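You operate a simulated robot arm through the tools that you are given. There is no shell and no other tool. Be economical: measure what you need, move in short steps, check, and stop when the job is done.

You are at the controls of a simulated robot arm. One attempt, no reset.

TASK
Unstrap the wrapped box and shut it in the kit bag.
Fine: press the buckle button, fold the bundle strap back; slide the bag cover shut after.

The check looks at the end state, three seconds after you hand in, the way a careful person would. Anything else that was tipped, shoved, dropped, spilled or broken makes it a failure. A push-on lid holds only when it is set on centred and level and pressed home; a screw cap is set on level and turned clockwise until tight. Flat cloth is picked up by pressing the open fingertips on it (5 to 10 N) and closing them slowly along it; thin cloth reads only 2 to 8 mm in the jaws.

THE ROBOT
A 7-joint arm with a two-finger parallel gripper on a trunk, on a base that drives. Base frame: it is fixed to the floor where the robot stands at the start and does not move with it; the origin is under the middle of the robot, x ahead of it, y to its left, z up. Lengths are in mm, angles in degrees, forces in N, time in s.
Its first joint turns from -166.0 to 166.0 degrees. Places, roughly: bag cover [1600, 1500, 900]; bundle cradle [1000, 0, 800]; bundle strap [1000, 0, 800]; kit bag [1400, 1500, 800]; plate strap [-400, 3400, 800]. Payload 1.57 kg.
The tool frame sits at the grasp point between the pads (the TCP): z along the fingers, y along the line on which they close. The tips reach 30 mm beyond it. Largest opening 110 mm; finger width 24, thickness 12; the body of the gripper, 48 by 112 mm, starts 78 mm behind the TCP.
Orientation is told as [roll, pitch, yaw] about the base's x, y, z axes, in that order, counted from this pose: with the fingers straight down and closing along the base's y, the tool's x points along the base's -x, its y along +y and its z along -z.

THE INTERFACE
- The arm moves only by the tool step_arm. Its argument "deltas" is a list that holds one entry, the list of rows, each a list of 6 numbers: the shift along the tool's x, y, z in mm, then the turn, a rotation vector about the tool's x, y, z in degrees. In form: [[[dx, dy, dz, ax, ay, az], ...]]. A call has 1 to 8 rows; each row shifts and turns the commanded pose from where the row before left it, along the tool's axes as they then stand. "hand" is the opening, from 0 (shut) to 1 (fully open), set as the call begins (left out, the last holds). Each row takes 0.2 s and may step no farther than 50 mm and 8.6 degrees from the row before; otherwise, or with a gripper value out of range, the whole call is refused. A pose out of reach is approached as far as the arm can. The call stops where the force on the tool passes 80 N (or 10 N more than at its start, if that is more) or the arm is blocked; 0.2 s more then pass. The fingers move at their own pace (about 108 mm/s each) and stop on an object; they squeeze with about 23 N. The grip force told is the motor's: it shows also when the fingers shut on nothing. Time passes only in rows, and 0.2 s behind the last, so rows that do not move let the fingers close. The reply holds the time, the measured pose of the TCP, the force on the tool along the base axes, the opening and the grip force, in the units named above and with some noise, with the torque about the TCP (base axes, N m) and any sound that the robot's microphone picked up, and new pictures: "views" is both (left out), scene, wrist or none.
- Cameras (640 x 400 px; columns grow to the right, rows downward): "scene" is now at [489.1, 144.1, 1329.1]; the picture's right is [-0.66, -0.75, 0.00], its down [-0.49, 0.44, -0.75] and it looks along [0.56, -0.50, -0.66] (base axes); focal length 256 px, centre (320, 200). "wrist" rides on the gripper at [70, 16, -141] in the tool frame; the picture's right is [-0.23, 0.97, 0.00], its down [-0.86, -0.20, -0.48] and it looks along [-0.47, -0.11, 0.88] (tool axes); focal length 222 px, centre (320, 200). There is no depth. A picture from a camera that has moved, and an enlarged one, comes with that camera's place and axes in the base frame and with its lens.
- raise_lower(by): slides the trunk up (or, below 0, down) by that many mm; the arm and the scene camera ride with it, the base frame stays. It gives what a move gives, with no picture.
- base_move(legs): drives the robot by 1 to 6 legs, each [ahead, left, turn to the left] in mm, mm and degrees, along the robot's own axes; the way and the turn of a leg run together, so that a leg with both is an arc; at most 1500 mm and 180 degrees a leg. The arm and the cameras ride along, it lands a little off, and it stops where it bumps. It gives what a move gives, and a new picture of the scene camera.
- pan_tilt(pan, tilt): turns the head with the scene camera to pan (to the left, within 103 degrees either way) and tilt (down, from -29 to 69), counted from straight ahead of the robot. It gives what a move gives, and a new picture of the scene camera.
- close_up(camera, box): a new picture of the part [left, top, right, bottom] of that camera's present view, enlarged. No time passes.
- sign_off(): hands the job in; it is judged then, once.

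Work in short steps. Places have to be worked out from the pictures, the camera data and where the tool is seen: move nearer, look again, correct. Check each grasp and each placing, and mend what went wrong. You have 120 turns and 260 pictures in all, those below and enlarged ones among them. Open the gripper and draw the arm clear of the work before you hand the job in, unless the task says otherwise; then end with one line.

The tools are called after "Emit:" as name(argument=value, ...) on one line, values as JSON. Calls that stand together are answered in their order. step_arm: Moves the arm, as the interface text tells. Its arguments: {"type":"object","properties":{"deltas":{"type":"array","items":{"type":"array","items":{"type":"array","items":{"type":"number"}}}},"hand":{"type":"number"},"views":{"type":"string","enum":["both","scene","wrist","none"]}},"required":["deltas"]} The other tools are called the same way: raise_lower (by) slides the trunk up or down; base_move (legs) drives the base; pan_tilt (pan, tilt) turns the head that bears the scene camera; close_up (camera, box) takes an enlarged picture of a part of a camera's view; sign_off () hands the job in.

At the start:

```text
time: 0.0
tcp_pos: [682.0, -130.8, 1060.9]
ee_rot: [-0.1, 0.0, -0.1]
contact_force: [-0.3, 0.8, 0.7]
ft_torque: [-0.01, -0.02, 0.04]
finger_gap: 110.1
finger_force: 0.0
trunk travel left (down, up): [-375.0, 235.0]
robot x, y, heading: [-3.5, 2.4, 0.1]
head pan, tilt: [-41.7, 41.1]
```

scene: 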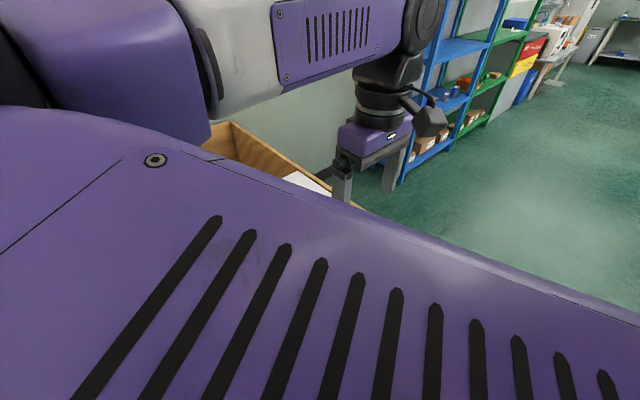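
wrist: 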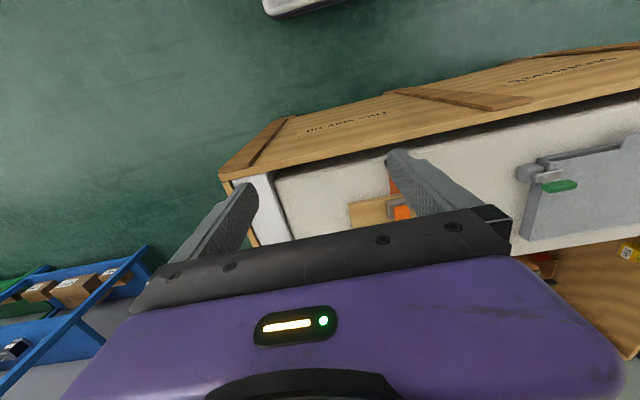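

The scene view is blocked by the robot's own body. I'll turn the head to face straight ahead and look at the workplace.

Emit:
pan_tilt(pan=0, tilt=40)

Emit:
pan_tilt(pan=50, tilt=25)

```text
time: 1.1
tcp_pos: [681.1, -131.0, 1060.7]
ee_rot: [-0.1, -0.1, -0.1]
contact_force: [-0.8, 0.2, 0.9]
ft_torque: [-0.02, -0.02, 0.01]
finger_gap: 110.0
finger_force: 0.1
trunk travel left (down, up): [-375.0, 235.0]
robot x, y, heading: [1.4, 0.8, 0.2]
head pan, tilt: [0.0, 40.0]
camera scene: at [511.2, 200.1, 1330.7], right [0.0, -1.0, 0.0], down [-0.64, 0.0, -0.77], along [0.77, 0.0, -0.64], focal length 256 px, centre (320, 200)
```

scene: 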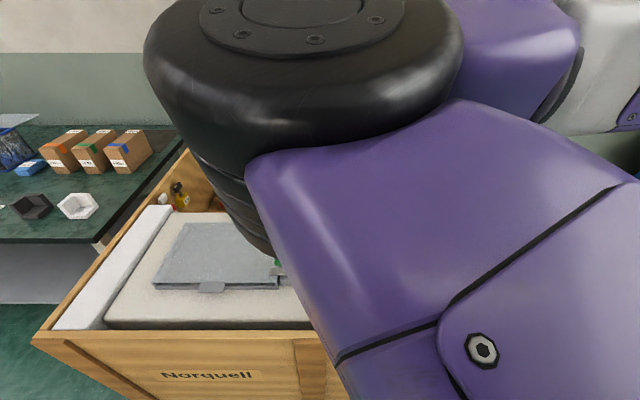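

```text
time: 2.3
tcp_pos: [681.8, -131.6, 1062.0]
ee_rot: [0.0, -0.1, 0.0]
contact_force: [-0.6, -1.0, -1.0]
ft_torque: [-0.04, -0.01, 0.0]
finger_gap: 110.2
finger_force: 0.1
trunk travel left (down, up): [-375.0, 235.0]
robot x, y, heading: [0.6, -0.6, -0.2]
head pan, tilt: [50.0, 25.0]
camera scene: at [485.4, 270.7, 1354.0], right [0.77, -0.64, 0.0], down [-0.27, -0.32, -0.91], along [0.58, 0.69, -0.42], focal length 256 px, centre (320, 200)
```

scene: 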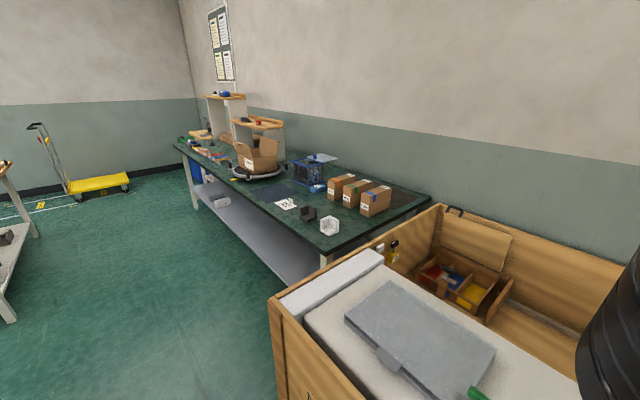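

The crate is ahead, with a bench at back left. I'll zoom in on both.

Emit:
close_up(camera="scene", box=[170, 80, 430, 243])

Emit:
close_up(camera="scene", box=[270, 200, 590, 400])

Emit:
close_up(camera="wrist", box=[220, 40, 640, 300])

```text
2.45 times, centred on (300, 162) of scene
camera zoom: at [485.4, 270.7, 1354.0], right [0.77, -0.64, 0.0], down [-0.27, -0.32, -0.91], along [0.58, 0.69, -0.42], focal length 627 px, centre (369, 294)
```

zoom: 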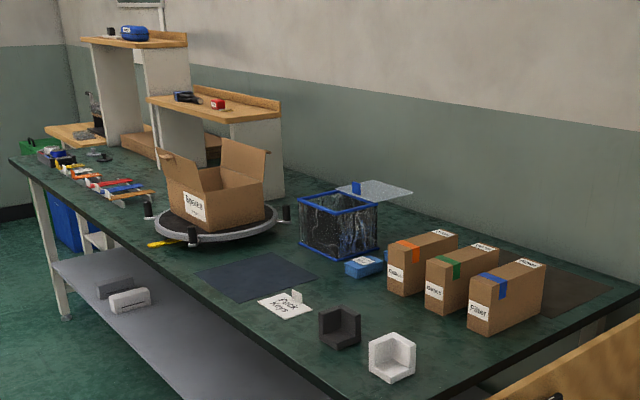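

```text
2.00 times, centred on (430, 300) of scene
camera zoom: at [485.4, 270.7, 1354.0], right [0.77, -0.64, 0.0], down [-0.27, -0.32, -0.91], along [0.58, 0.69, -0.42], focal length 511 px, centre (100, 0)
```

zoom: 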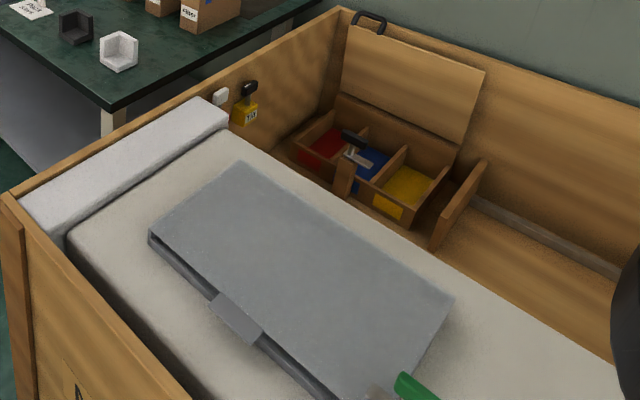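

```text
1.52 times, centred on (430, 170) of wrist
camera zoom: at [611.8, -114.3, 1202.5], right [0.23, 0.97, 0.0], down [0.86, -0.2, 0.48], along [0.47, -0.11, -0.88], focal length 338 px, centre (152, 246)
```

zoom: 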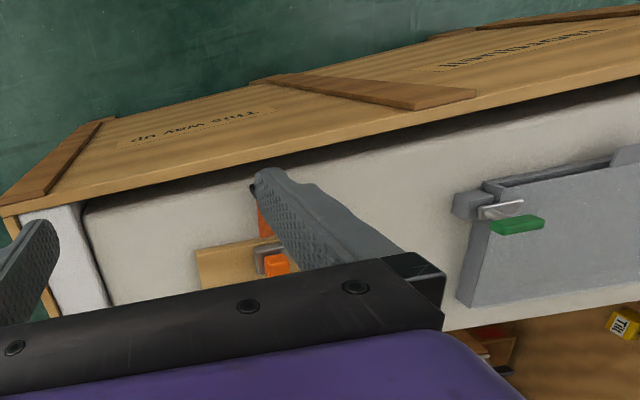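

An orange strap and buckle show behind the right finger, roughly at (900, 0, 800). I'll shift the gripper left and ahead so that the bundle sits between the fingers.

Emit:
step_arm(deltas=[[[-10, 40, 0, 0, 0, 0], [-10, 40, 0, 0, 0, 0], [0, 40, 0, 0, 0, 0]]], views="wrist")

Emit:
close_up(camera="wrist", box=[200, 100, 460, 262])

```text
time: 3.1
tcp_pos: [689.9, -96.4, 1065.5]
ee_rot: [0.9, -0.5, -11.7]
contact_force: [-0.4, 0.1, -0.6]
ft_torque: [0.02, 0.01, -0.01]
finger_gap: 109.9
finger_force: 0.0
trunk travel left (down, up): [-375.0, 235.0]
robot x, y, heading: [-1.0, 0.6, -0.0]
head pan, tilt: [50.0, 25.0]
stopped in row 3: the arm was blocked; the commanded pose is now the measured one
camera wrist: at [623.1, -68.5, 1207.7], right [0.42, 0.91, 0.02], down [0.79, -0.37, 0.48], along [0.44, -0.19, -0.88], focal length 222 px, centre (320, 200)
```

wrist: 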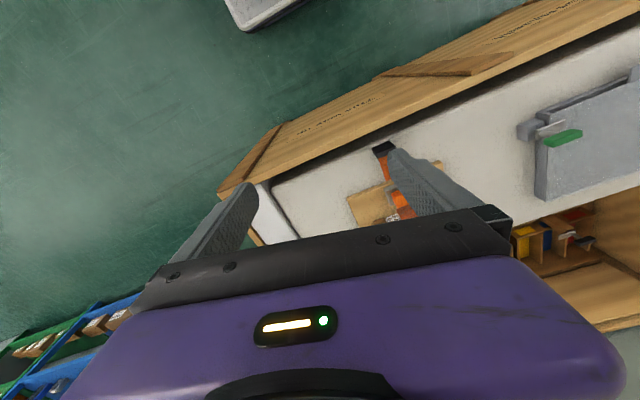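

```text
2.46 times, centred on (330, 181) of wrist
camera zoom: at [623.1, -68.5, 1207.7], right [0.42, 0.91, 0.02], down [0.79, -0.37, 0.48], along [0.44, -0.19, -0.88], focal length 547 px, centre (295, 247)
```

zoom: 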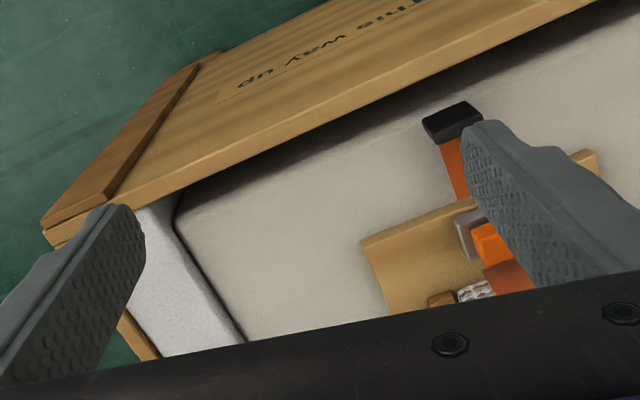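

The arm was blocked while moving left, probably against the head or by its own links. I'll drive the base 250 mm left so the bundle lies ahead and to the right, where the head also sees it better.

Emit:
base_move(legs=[[0, 250, 0]])

Emit:
pan_tilt(pan=-35, tilt=45)

```text
time: 4.9
tcp_pos: [689.8, 155.1, 1068.1]
ee_rot: [1.0, -0.5, -11.2]
contact_force: [-0.3, -0.4, 0.2]
ft_torque: [0.01, 0.0, 0.0]
finger_gap: 110.1
finger_force: 0.0
trunk travel left (down, up): [-375.0, 235.0]
robot x, y, heading: [-1.6, 245.3, 0.2]
head pan, tilt: [50.0, 25.0]
camera scene: at [483.7, 520.2, 1354.0], right [0.77, -0.64, 0.0], down [-0.27, -0.33, -0.91], along [0.58, 0.7, -0.42], focal length 256 px, centre (320, 200)
```

scene: 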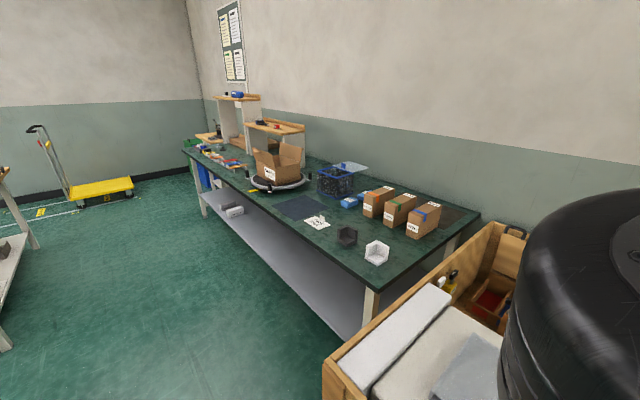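

```text
time: 6.5
tcp_pos: [689.9, 155.3, 1066.7]
ee_rot: [0.9, -0.4, -11.3]
contact_force: [-0.4, 0.8, -0.5]
ft_torque: [-0.01, 0.02, 0.01]
finger_gap: 110.2
finger_force: 0.0
trunk travel left (down, up): [-375.0, 235.0]
robot x, y, heading: [-1.9, 248.1, 0.2]
head pan, tilt: [-35.0, 45.0]
camera scene: at [491.7, 403.0, 1323.4], right [-0.57, -0.82, 0.0], down [-0.58, 0.4, -0.71], along [0.58, -0.4, -0.71], focal length 256 px, centre (320, 200)
```

scene: 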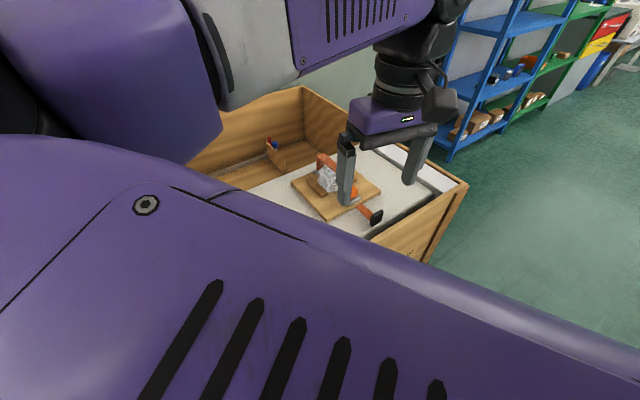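

The bundle and its plate look to be around (870, 0, 830). I'll straighten the yaw, move the gripper to about (700, -10), and look with both cameras.

Emit:
step_arm(deltas=[[[0, 0, 0, 0, 0, -5.6], [0, 0, 0, 0, 0, -5.6], [0, -40, 0, 0, 0, 0], [0, -40, 0, 0, 0, 0], [0, -40, 0, 0, 0, 0], [-10, -40, 0, 0, 0, 0]]])

Emit:
close_up(camera="wrist", box=[200, 100, 460, 262])

```text
time: 7.9
tcp_pos: [700.0, -3.2, 1064.4]
ee_rot: [0.8, -0.8, 0.1]
contact_force: [-0.3, 0.7, 0.4]
ft_torque: [-0.04, 0.0, 0.0]
finger_gap: 110.1
finger_force: 0.0
trunk travel left (down, up): [-375.0, 235.0]
robot x, y, heading: [1.1, 246.5, 0.5]
head pan, tilt: [-35.0, 45.0]
camera scene: at [491.4, 403.8, 1323.4], right [-0.57, -0.82, 0.0], down [-0.58, 0.4, -0.71], along [0.58, -0.4, -0.71], focal length 256 px, centre (320, 200)
camera wrist: at [628.5, 10.0, 1204.8], right [0.23, 0.97, 0.02], down [0.85, -0.21, 0.49], along [0.48, -0.1, -0.87], focal length 222 px, centre (320, 200)
```

scene: 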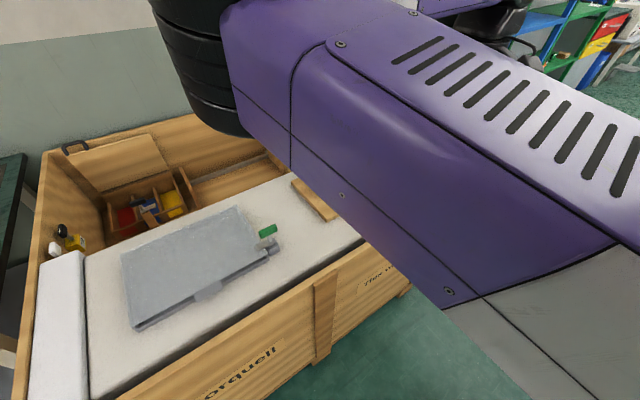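
wrist: 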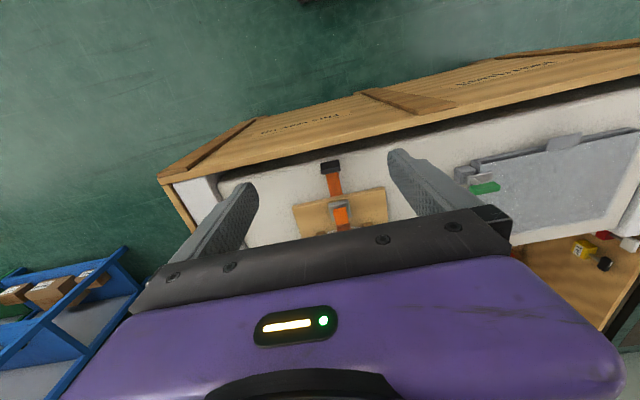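

```text
2.46 times, centred on (330, 181) of wrist
camera zoom: at [628.5, 10.0, 1204.8], right [0.23, 0.97, 0.02], down [0.85, -0.21, 0.49], along [0.48, -0.1, -0.87], focal length 547 px, centre (295, 247)
```

zoom: 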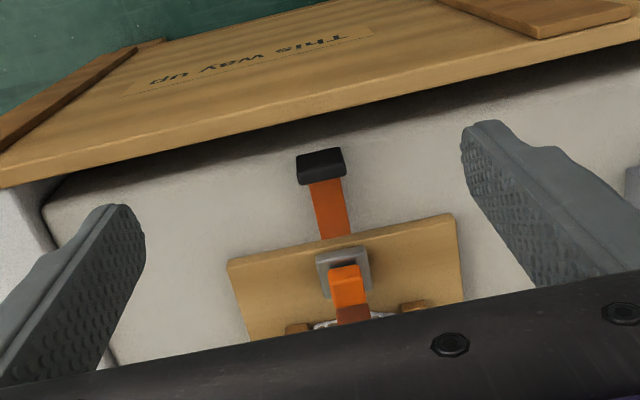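

In the wrist picture down is +x, so the bundle extends forward from the buckle, which is at about (865, 0). I'll move forward to see the whole bundle.

Emit:
step_arm(deltas=[[[-40, 0, 0, 0, 0, 0], [-40, 0, 0, 0, 0, 0], [-40, 0, 0, 0, 0, 0], [-30, 0, 0, 0, 0, 0]]])

Emit:
close_up(camera="wrist", box=[200, 0, 460, 220])

```text
time: 8.9
tcp_pos: [850.2, -7.5, 1066.4]
ee_rot: [0.9, -0.7, -0.1]
contact_force: [-0.7, 0.2, 1.0]
ft_torque: [0.01, -0.03, -0.05]
finger_gap: 110.2
finger_force: 0.1
trunk travel left (down, up): [-375.0, 235.0]
robot x, y, heading: [-2.9, 245.9, 0.4]
head pan, tilt: [-35.0, 45.0]
camera scene: at [491.4, 403.2, 1323.5], right [-0.57, -0.82, 0.0], down [-0.58, 0.4, -0.71], along [0.58, -0.4, -0.71], focal length 256 px, centre (320, 200)
camera wrist: at [777.9, 7.8, 1206.8], right [0.23, 0.97, 0.02], down [0.85, -0.21, 0.49], along [0.48, -0.1, -0.87], focal length 222 px, centre (320, 200)
```

scene: 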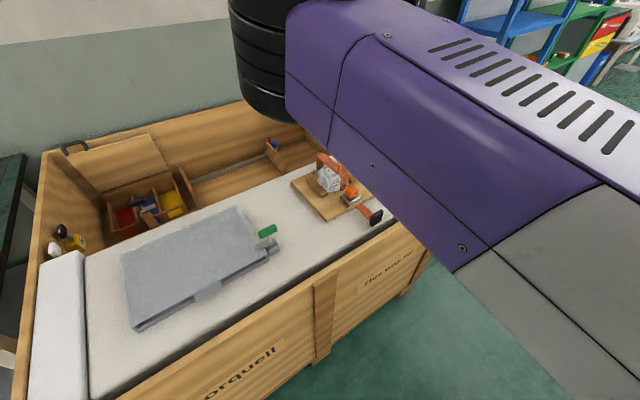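
wrist: 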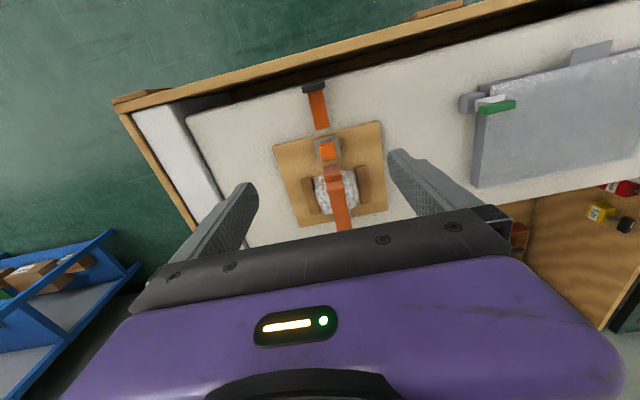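

```text
1.82 times, centred on (330, 110) of wrist
camera zoom: at [777.9, 7.8, 1206.8], right [0.23, 0.97, 0.02], down [0.85, -0.21, 0.49], along [0.48, -0.1, -0.87], focal length 404 px, centre (302, 364)
```

zoom: 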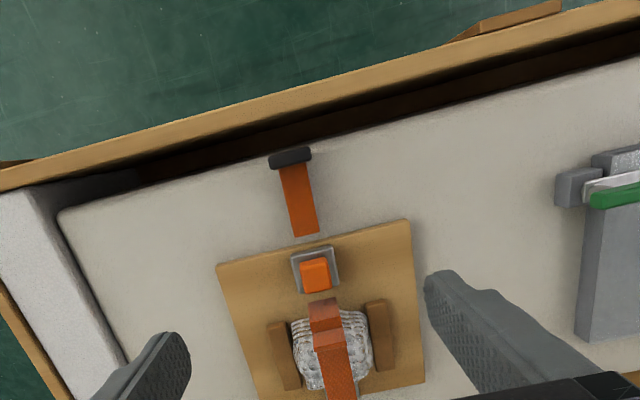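

Emit:
close_up(camera="scene", box=[280, 140, 400, 240])

Emit:
close_up(camera="wrist", box=[260, 70, 400, 240])

```text
4.00 times, centred on (340, 190) of scene
camera zoom: at [491.4, 403.2, 1323.5], right [-0.57, -0.82, 0.0], down [-0.58, 0.4, -0.71], along [0.58, -0.4, -0.71], focal length 1023 px, centre (240, 240)
```

zoom: 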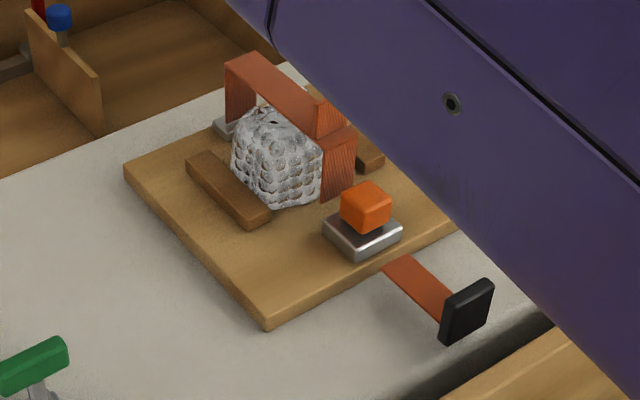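

```text
2.35 times, centred on (330, 155) of wrist
camera zoom: at [777.9, 7.8, 1206.8], right [0.23, 0.97, 0.02], down [0.85, -0.21, 0.49], along [0.48, -0.1, -0.87], focal length 523 px, centre (296, 306)
```

zoom: 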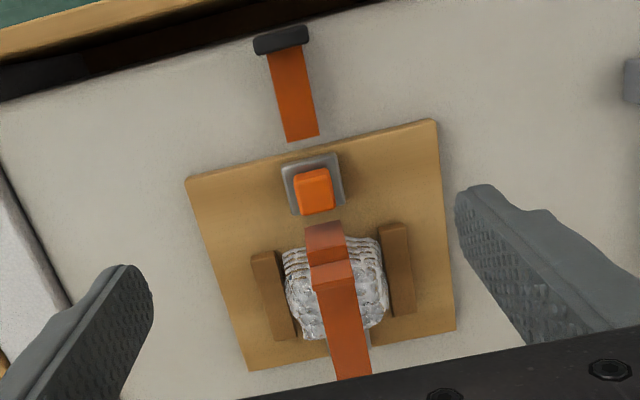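

The bundle sits on a board: the orange button is at about (910, -2, 785), and a rigid-looking strap arch hinges on the far side. I'll close the gripper and go above the button.

Emit:
step_arm(deltas=[[[-25, 3, 40, -0.8, 0.7, 0], [-25, 3, 40, 0, 0, 0], [0, 0, 40, 0, 0, 0], [0, 0, 40, 0, 0, 0]]], hand=0, views="both")

Emit:
close_up(camera="wrist", box=[240, 100, 400, 220])

Emit:
close_up(camera="scene", box=[280, 140, 400, 240])

```text
time: 9.9
tcp_pos: [900.8, 3.3, 907.2]
ee_rot: [1.7, 0.0, -0.1]
contact_force: [-0.4, 0.8, 0.3]
ft_torque: [-0.02, -0.02, -0.03]
finger_gap: 0.2
finger_force: 21.5
trunk travel left (down, up): [-375.0, 235.0]
robot x, y, heading: [-2.3, 249.4, 0.5]
head pan, tilt: [-35.0, 45.0]
camera scene: at [491.4, 403.0, 1323.6], right [-0.57, -0.82, 0.0], down [-0.58, 0.4, -0.71], along [0.58, -0.4, -0.71], focal length 256 px, centre (320, 200)
camera wrist: at [831.5, 15.3, 1049.3], right [0.23, 0.97, 0.03], down [0.85, -0.21, 0.47], along [0.47, -0.08, -0.88], focal length 222 px, centre (320, 200)
```

scene: 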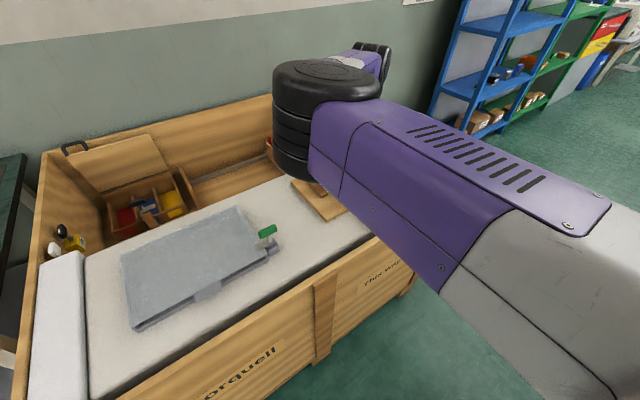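
wrist: 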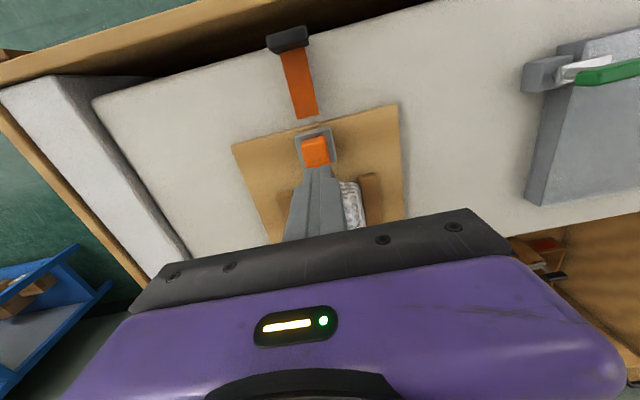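

```text
3.33 times, centred on (320, 160) of wrist
camera zoom: at [831.5, 15.3, 1049.3], right [0.23, 0.97, 0.03], down [0.85, -0.21, 0.47], along [0.47, -0.08, -0.88], focal length 740 px, centre (320, 333)
```

zoom: 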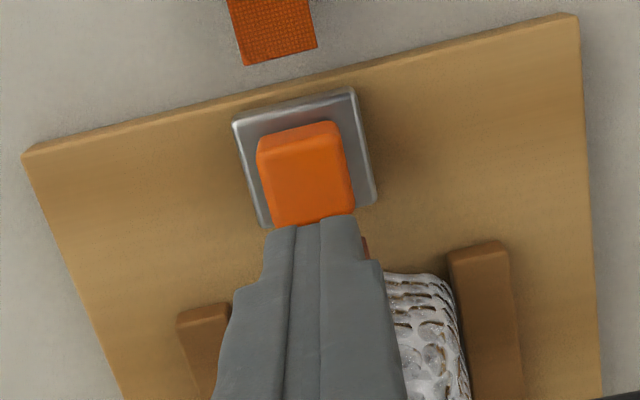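

```text
4.00 times, centred on (340, 190) of scene
camera zoom: at [491.4, 403.0, 1323.6], right [-0.57, -0.82, 0.0], down [-0.58, 0.4, -0.71], along [0.58, -0.4, -0.71], focal length 1023 px, centre (240, 240)
```

zoom: 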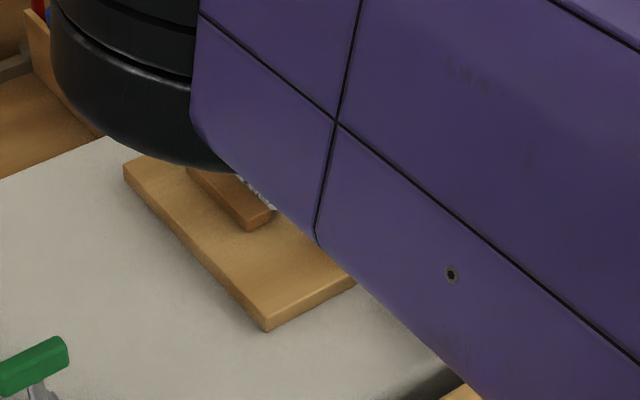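

The button is near (907, 1) with its top at about z 795, and the tips are at z 877. I'll straighten the roll, align, and descend to roughly 15-20 mm above it.

Emit:
step_arm(deltas=[[[-5, -2, 0, 1.7, 0, 0], [0, 0, 30, 0, 0, 0], [0, 0, 25, 0, 0, 0]]], views="wrist")

Emit:
close_up(camera="wrist", box=[240, 100, 400, 220])

```text
time: 10.7
tcp_pos: [906.3, 2.4, 851.5]
ee_rot: [-0.2, 0.0, -0.1]
contact_force: [0.0, -0.1, 0.5]
ft_torque: [0.01, 0.0, 0.02]
finger_gap: 0.0
finger_force: 20.9
trunk travel left (down, up): [-375.0, 235.0]
robot x, y, heading: [2.4, 245.8, 0.4]
head pan, tilt: [-35.0, 45.0]
camera wrist: at [836.6, 18.7, 991.5], right [0.23, 0.97, 0.0], down [0.86, -0.2, 0.48], along [0.47, -0.11, -0.88], focal length 222 px, centre (320, 200)
```

wrist: 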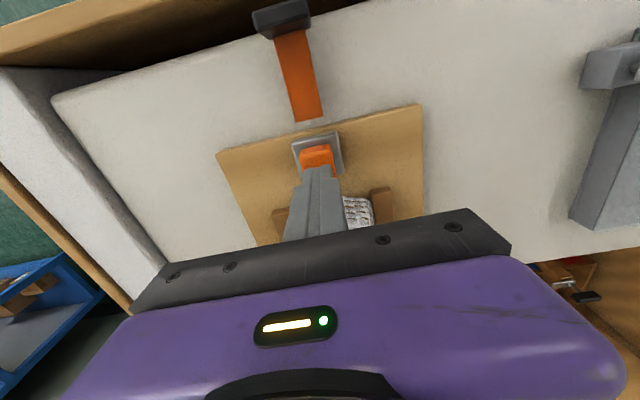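

```text
3.33 times, centred on (320, 160) of wrist
camera zoom: at [836.6, 18.7, 991.5], right [0.23, 0.97, 0.0], down [0.86, -0.2, 0.48], along [0.47, -0.11, -0.88], focal length 740 px, centre (320, 333)
```

zoom: 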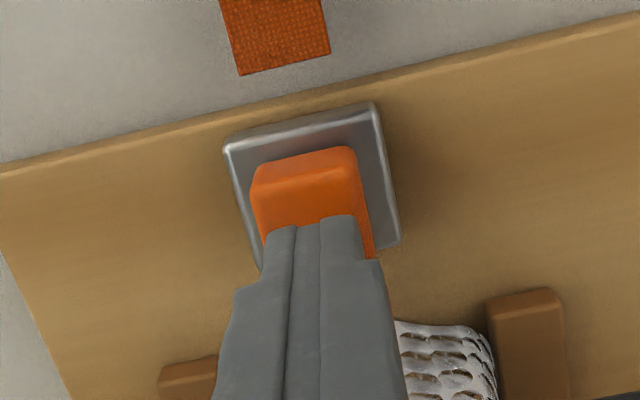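

The tips look centred over the button. I'll descend slowly until they touch.

Emit:
step_arm(deltas=[[[0, 0, 12, 0, 0, 0], [0, 0, 8, 0, 0, 0]]], views="wrist")

Emit:
close_up(camera="wrist", box=[240, 100, 400, 220])

```text
time: 11.3
tcp_pos: [906.5, 3.5, 831.6]
ee_rot: [0.0, 0.1, 0.0]
contact_force: [0.8, -0.1, 0.8]
ft_torque: [0.01, -0.01, -0.01]
finger_gap: 0.2
finger_force: 21.4
trunk travel left (down, up): [-375.0, 235.0]
robot x, y, heading: [3.8, 247.0, 0.4]
head pan, tilt: [-35.0, 45.0]
camera wrist: at [836.3, 18.9, 973.4], right [0.23, 0.97, 0.0], down [0.85, -0.2, 0.48], along [0.47, -0.11, -0.88], focal length 222 px, centre (320, 200)
```

wrist: 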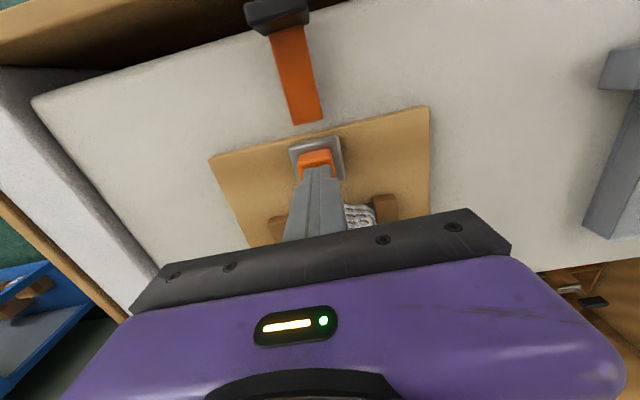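

```text
3.33 times, centred on (320, 160) of wrist
camera zoom: at [836.3, 18.9, 973.4], right [0.23, 0.97, 0.0], down [0.85, -0.2, 0.48], along [0.47, -0.11, -0.88], focal length 740 px, centre (320, 333)
```

zoom: 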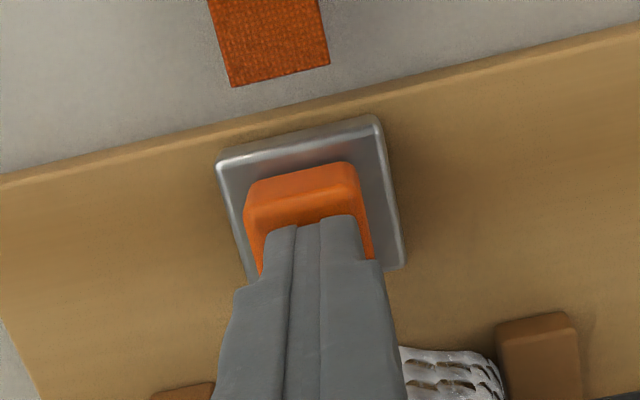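

Still no contact. I'll keep descending in small steps.

Emit:
step_arm(deltas=[[[0, 0, 5, 0, 0, 0], [0, 0, 4, 0, 0, 0], [0, 0, 3, 0, 0, 0]]], views="none")

Emit:
close_up(camera="wrist", box=[240, 100, 400, 220])

```text
time: 12.1
tcp_pos: [906.2, 2.5, 822.3]
ee_rot: [0.0, -0.1, -0.2]
contact_force: [-4.0, 3.2, 27.1]
ft_torque: [0.08, 0.11, 0.09]
finger_gap: 0.0
finger_force: 21.2
trunk travel left (down, up): [-375.0, 235.0]
robot x, y, heading: [-2.7, 249.0, 0.2]
head pan, tilt: [-35.0, 45.0]
heard: click
```

```text
3.33 times, centred on (320, 160) of wrist
camera zoom: at [836.0, 19.1, 963.6], right [0.23, 0.97, 0.0], down [0.85, -0.2, 0.48], along [0.47, -0.11, -0.88], focal length 740 px, centre (320, 333)
```

zoom: 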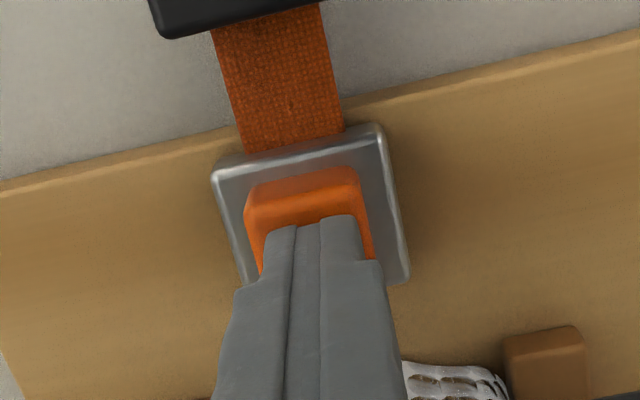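

It clicked, and the strap tail popped up a little. I'll back off upward and look at both views.

Emit:
step_arm(deltas=[[[0, 0, -30, 0, 0, 0], [0, 0, -40, 0, 0, 0], [0, 0, -40, 0, 0, 0], [0, 0, -40, 0, 0, 0], [20, 0, -40, 0, 0, 0], [40, 0, 0, 0, 0, 0]]])

Emit:
close_up(camera="wrist", box=[240, 50, 420, 240])

Emit:
close_up(camera="scene", box=[280, 140, 400, 240])

```text
time: 13.5
tcp_pos: [843.4, 3.3, 1009.2]
ee_rot: [0.0, 0.1, -0.1]
contact_force: [0.0, 0.0, -0.3]
ft_torque: [0.03, 0.0, 0.01]
finger_gap: 0.0
finger_force: 21.6
trunk travel left (down, up): [-375.0, 235.0]
robot x, y, heading: [-2.6, 250.2, 0.3]
head pan, tilt: [-35.0, 45.0]
camera scene: at [491.9, 402.8, 1323.3], right [-0.57, -0.82, 0.0], down [-0.58, 0.4, -0.71], along [0.58, -0.4, -0.71], focal length 256 px, centre (320, 200)
camera wrist: at [774.6, 19.6, 1150.9], right [0.23, 0.97, 0.0], down [0.86, -0.2, 0.48], along [0.47, -0.11, -0.88], focal length 222 px, centre (320, 200)
```

scene: 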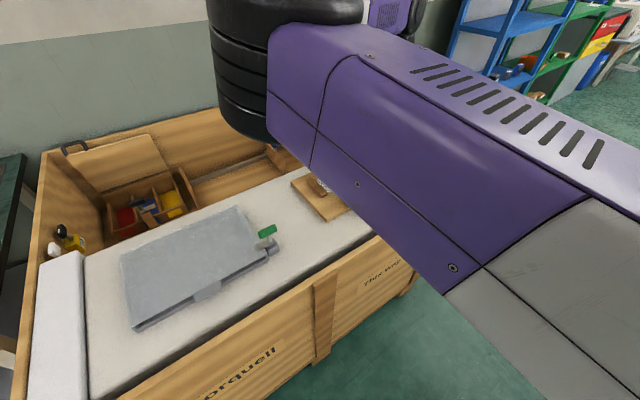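
wrist: 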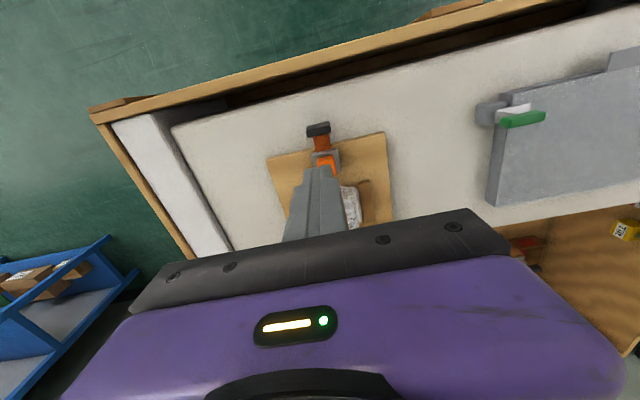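

```text
2.11 times, centred on (330, 145) of wrist
camera zoom: at [774.6, 19.6, 1150.9], right [0.23, 0.97, 0.0], down [0.86, -0.2, 0.48], along [0.47, -0.11, -0.88], focal length 468 px, centre (299, 316)
```

zoom: 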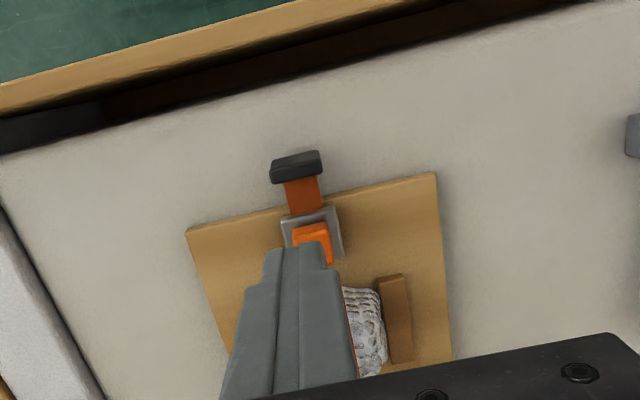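

```text
4.00 times, centred on (340, 190) of scene
camera zoom: at [491.9, 402.8, 1323.3], right [-0.57, -0.82, 0.0], down [-0.58, 0.4, -0.71], along [0.58, -0.4, -0.71], focal length 1023 px, centre (240, 240)
```

zoom: 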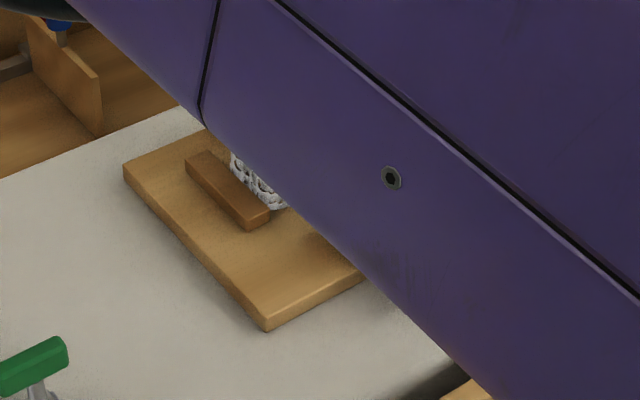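

I'll open the fingers and rise for a clear view of the strap.

Emit:
step_arm(deltas=[[[0, 0, -25, 0, 0, 0], [0, 0, -25, 0, 0, 0], [0, 0, 0, 0, 0, 0]]], hand=1, views="none")

Emit:
close_up(camera="wrist", box=[240, 50, 420, 240])

Emit:
close_up(camera="scene", box=[280, 140, 400, 240])

```text
time: 14.3
tcp_pos: [845.0, 1.2, 1058.5]
ee_rot: [-0.1, 0.0, 0.0]
contact_force: [0.3, -0.2, 0.5]
ft_torque: [0.0, 0.0, -0.01]
finger_gap: 110.0
finger_force: 0.1
trunk travel left (down, up): [-375.0, 235.0]
robot x, y, heading: [0.6, 247.3, 0.3]
head pan, tilt: [-35.0, 45.0]
```

```text
2.11 times, centred on (330, 145) of wrist
camera zoom: at [774.9, 17.9, 1201.1], right [0.23, 0.97, 0.0], down [0.86, -0.2, 0.48], along [0.47, -0.11, -0.88], focal length 468 px, centre (299, 316)
```

zoom: 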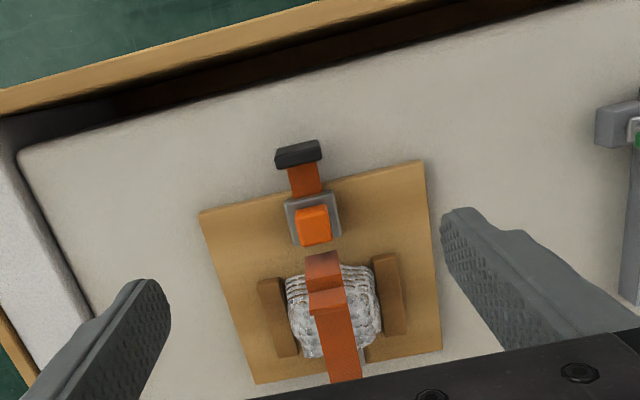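

```text
4.00 times, centred on (340, 190) of scene
camera zoom: at [491.7, 403.0, 1323.4], right [-0.57, -0.82, 0.0], down [-0.58, 0.4, -0.71], along [0.58, -0.4, -0.71], focal length 1023 px, centre (240, 240)
```

zoom: 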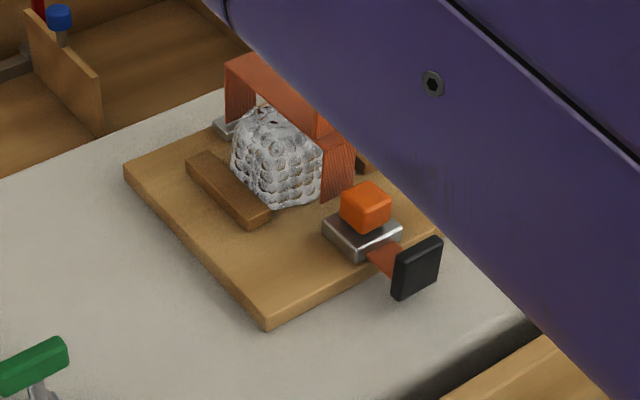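

The latch tail has slid in towards the buckle and the arch appears unmoved. I'll get a closer wrist look at the arch from lower down.

Emit:
step_arm(deltas=[[[0, 0, 45, 0, 0, 0], [0, 0, 45, 0, 0, 0], [-20, 0, 20, 0, 0, 0]]], views="none")

Emit:
close_up(camera="wrist", box=[240, 70, 400, 230])

Emit:
close_up(camera="scene", box=[300, 140, 380, 200])

```text
time: 15.1
tcp_pos: [862.1, 2.8, 950.0]
ee_rot: [0.1, 0.0, -0.1]
contact_force: [0.0, -0.3, -0.6]
ft_torque: [0.02, 0.0, 0.0]
finger_gap: 109.8
finger_force: 0.1
trunk travel left (down, up): [-375.0, 235.0]
robot x, y, heading: [0.3, 247.2, 0.6]
head pan, tilt: [-35.0, 45.0]
```

```text
2.50 times, centred on (320, 150) of wrist
camera zoom: at [793.2, 18.3, 1091.7], right [0.23, 0.97, 0.0], down [0.86, -0.2, 0.48], along [0.47, -0.11, -0.88], focal length 555 px, centre (320, 325)
```

zoom: 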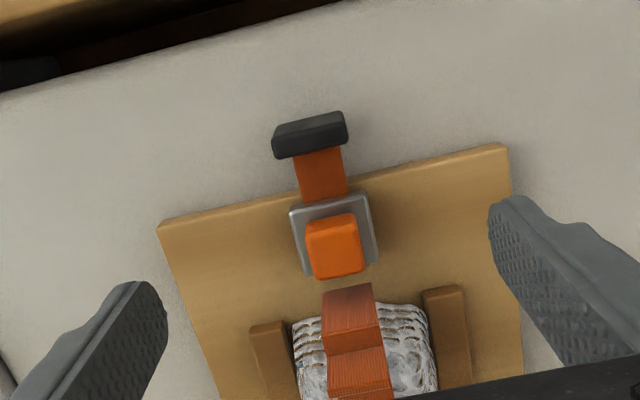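

```text
6.67 times, centred on (340, 170) of scene
camera zoom: at [491.4, 403.1, 1323.5], right [-0.57, -0.82, 0.0], down [-0.58, 0.4, -0.71], along [0.58, -0.4, -0.71], focal length 1704 px, centre (187, 400)
```

zoom: 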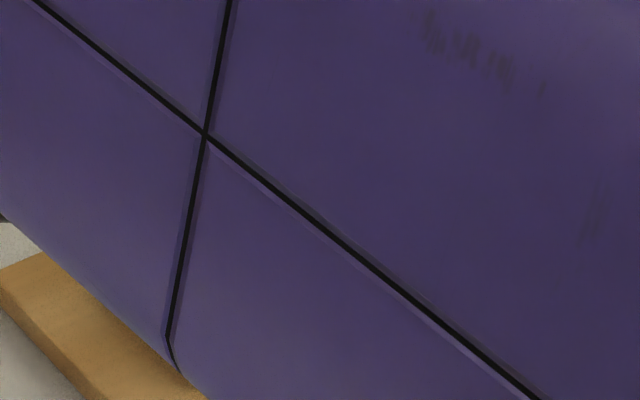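

The near leg of the arch is at about x 940, with its top at z≈850 and the hinge near x≈1065, so folding it needs more reach. I'll look down to see how much room there is between the robot and the crate.

Emit:
pan_tilt(pan=20, tilt=69)

```text
time: 16.3
tcp_pos: [863.3, 2.7, 949.5]
ee_rot: [0.0, 0.0, -0.1]
contact_force: [0.2, 0.2, 0.0]
ft_torque: [0.03, 0.0, 0.02]
finger_gap: 109.8
finger_force: 0.1
trunk travel left (down, up): [-375.0, 235.0]
robot x, y, heading: [1.9, 245.7, 0.3]
head pan, tilt: [20.0, 68.8]
camera scene: at [477.3, 468.6, 1294.6], right [0.35, -0.94, 0.0], down [-0.87, -0.32, -0.36], along [0.34, 0.13, -0.93], focal length 256 px, centre (320, 200)
```

scene: 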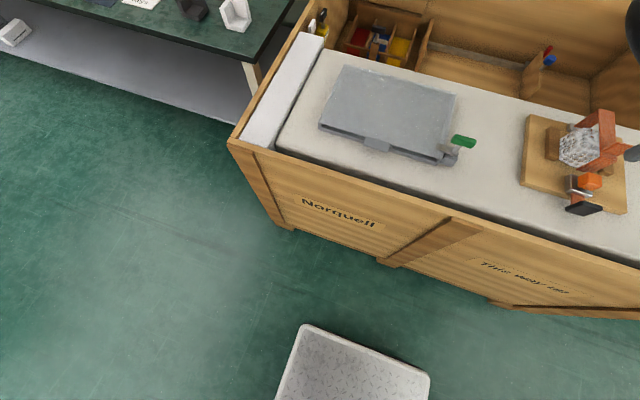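

The base front is at about x 390 and the crate foot at about 760, so there's room to drive forward. First a close look at the bundle from here.

Emit:
close_up(camera="scene", box=[500, 90, 640, 230])

Emit:
base_move(legs=[[150, 0, 0]])

```text
2.86 times, centred on (570, 160) of scene
camera zoom: at [477.3, 468.6, 1294.6], right [0.35, -0.94, 0.0], down [-0.87, -0.32, -0.36], along [0.34, 0.13, -0.93], focal length 730 px, centre (-394, 314)
```

zoom: 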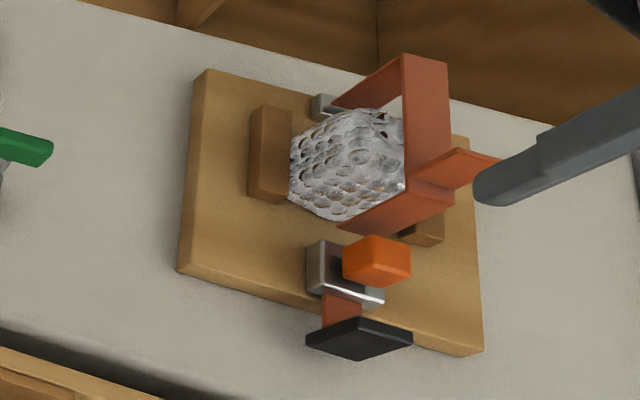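

```text
time: 17.7
tcp_pos: [1015.8, -2.2, 951.2]
ee_rot: [0.0, 0.1, -0.3]
contact_force: [-0.3, -0.2, -0.3]
ft_torque: [0.02, -0.03, -0.02]
finger_gap: 110.0
finger_force: 0.0
trunk travel left (down, up): [-375.0, 235.0]
robot x, y, heading: [154.0, 244.5, -0.1]
head pan, tilt: [20.0, 68.8]
camera scene: at [631.8, 466.9, 1294.6], right [0.34, -0.94, 0.0], down [-0.88, -0.32, -0.36], along [0.34, 0.12, -0.93], focal length 256 px, centre (320, 200)
```

scene: 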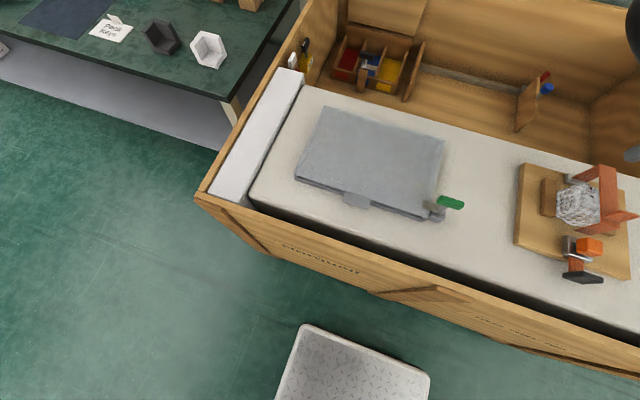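

The fin standing up from the arch is a good push tab: pushing it in +x rotates the strap about its far hinge. I'll take close views to place it.

Emit:
pan_tilt(pan=-20, tilt=60)

Emit:
close_up(camera="wrist", box=[180, 0, 460, 180])

```text
time: 18.8
tcp_pos: [1015.5, -1.6, 950.3]
ee_rot: [-0.1, 0.0, -0.3]
contact_force: [0.3, -0.1, -0.1]
ft_torque: [0.04, 0.0, -0.01]
finger_gap: 110.3
finger_force: 0.0
trunk travel left (down, up): [-375.0, 235.0]
robot x, y, heading: [149.5, 249.6, 0.2]
head pan, tilt: [-20.0, 60.0]
camera scene: at [641.9, 425.1, 1303.9], right [-0.34, -0.94, 0.0], down [-0.81, 0.3, -0.5], along [0.47, -0.17, -0.87], focal length 256 px, centre (320, 200)
```

scene: 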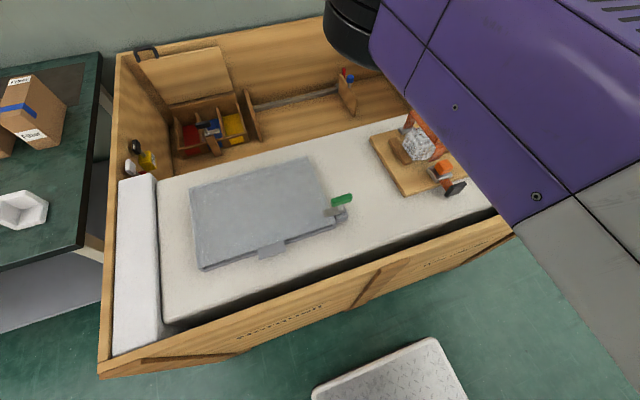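

```text
2.22 times, centred on (320, 90) of wrist
camera zoom: at [946.0, 15.2, 1092.0], right [0.23, 0.97, 0.0], down [0.85, -0.2, 0.48], along [0.46, -0.11, -0.88], focal length 494 px, centre (320, 444)
```

zoom: 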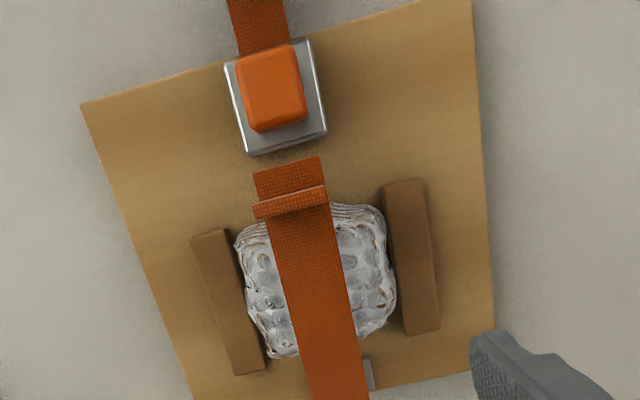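

The fin is at x≈951, y≈0 with its top near z 860, and the hinge is near x 1068, z 770. I'll close the fingers, move behind the fin and lower to mid-fin height.

Emit:
step_arm(deltas=[[[45, 2, 0, 0, 0, 0], [45, 0, 0, 0, 0, 0], [0, 0, 30, 0, 0, 0], [0, 0, 25, 0, 0, 0], [0, 0, 15, 0, 0, 0]]], hand=0, views="wrist")

Emit:
close_up(camera="wrist", box=[240, 100, 400, 240])

Emit:
close_up(camera="scene", box=[350, 100, 490, 210])

```text
time: 20.0
tcp_pos: [927.2, 1.5, 881.7]
ee_rot: [0.1, 0.1, -0.3]
contact_force: [0.6, 0.5, -0.7]
ft_torque: [0.0, 0.0, 0.0]
finger_gap: 0.0
finger_force: 21.3
trunk travel left (down, up): [-375.0, 235.0]
robot x, y, heading: [154.6, 247.7, -0.3]
head pan, tilt: [-20.0, 60.0]
camera wrist: at [856.5, 18.0, 1022.7], right [0.23, 0.97, 0.0], down [0.85, -0.2, 0.48], along [0.46, -0.11, -0.88], focal length 222 px, centre (320, 200)
```

wrist: 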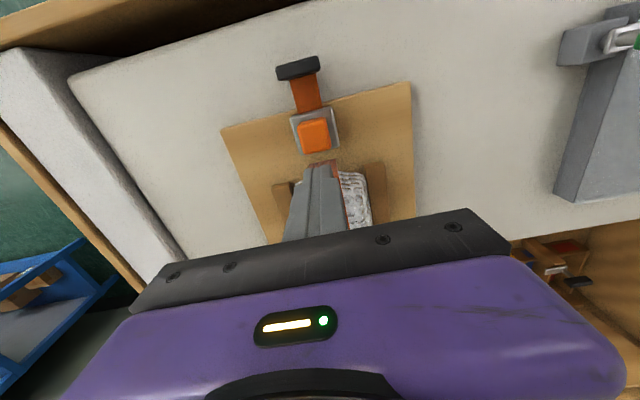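

```text
2.86 times, centred on (320, 170) of wrist
camera zoom: at [856.5, 18.0, 1022.7], right [0.23, 0.97, 0.0], down [0.85, -0.2, 0.48], along [0.46, -0.11, -0.88], focal length 635 px, centre (320, 286)
```

zoom: 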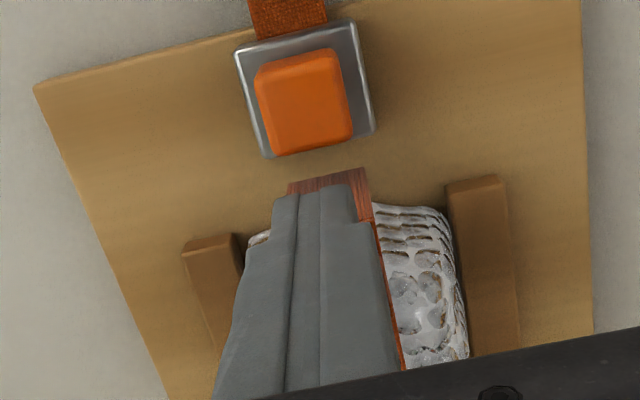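

```text
3.64 times, centred on (420, 155) of scene
camera zoom: at [641.8, 425.1, 1304.0], right [-0.34, -0.94, 0.0], down [-0.81, 0.3, -0.5], along [0.47, -0.17, -0.87], focal length 930 px, centre (-44, 364)
```

zoom: 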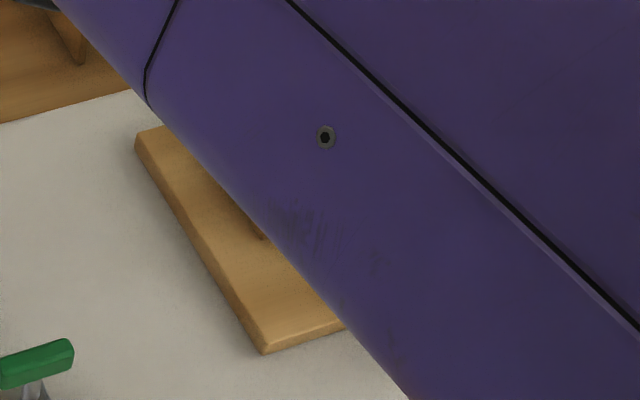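

Tips are at z 852, just behind the fin. I'll lower slightly and push +x gently, watching the force.

Emit:
step_arm(deltas=[[[0, 0, 4, 0, 0, 0], [-8, 0, 0, 0, 0, 0], [-8, 0, 0, 0, 0, 0], [-8, 0, 0, 0, 0, 0]]], views="none")

Emit:
close_up(camera="wrist", box=[240, 100, 400, 240])

```text
time: 21.0
tcp_pos: [941.2, 0.9, 879.1]
ee_rot: [0.0, 0.9, -0.6]
contact_force: [-61.9, 18.9, 43.3]
ft_torque: [0.56, 1.0, 0.23]
finger_gap: 0.1
finger_force: 21.0
trunk travel left (down, up): [-375.0, 235.0]
robot x, y, heading: [148.9, 246.8, -0.1]
head pan, tilt: [-20.0, 60.0]
```

```text
2.86 times, centred on (320, 170) of wrist
camera zoom: at [873.4, 17.5, 1022.4], right [0.24, 0.97, 0.0], down [0.86, -0.21, 0.46], along [0.45, -0.11, -0.89], focal length 635 px, centre (320, 286)
```

zoom: 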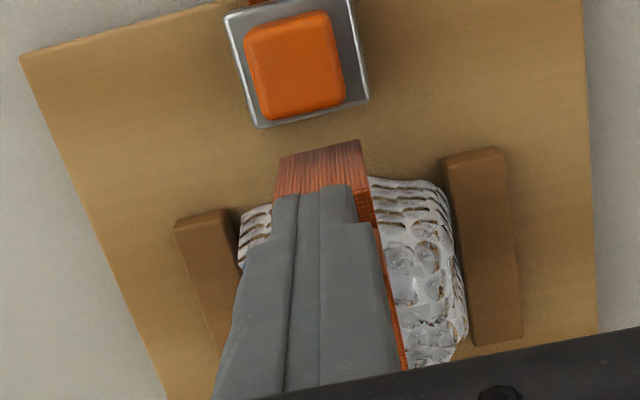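

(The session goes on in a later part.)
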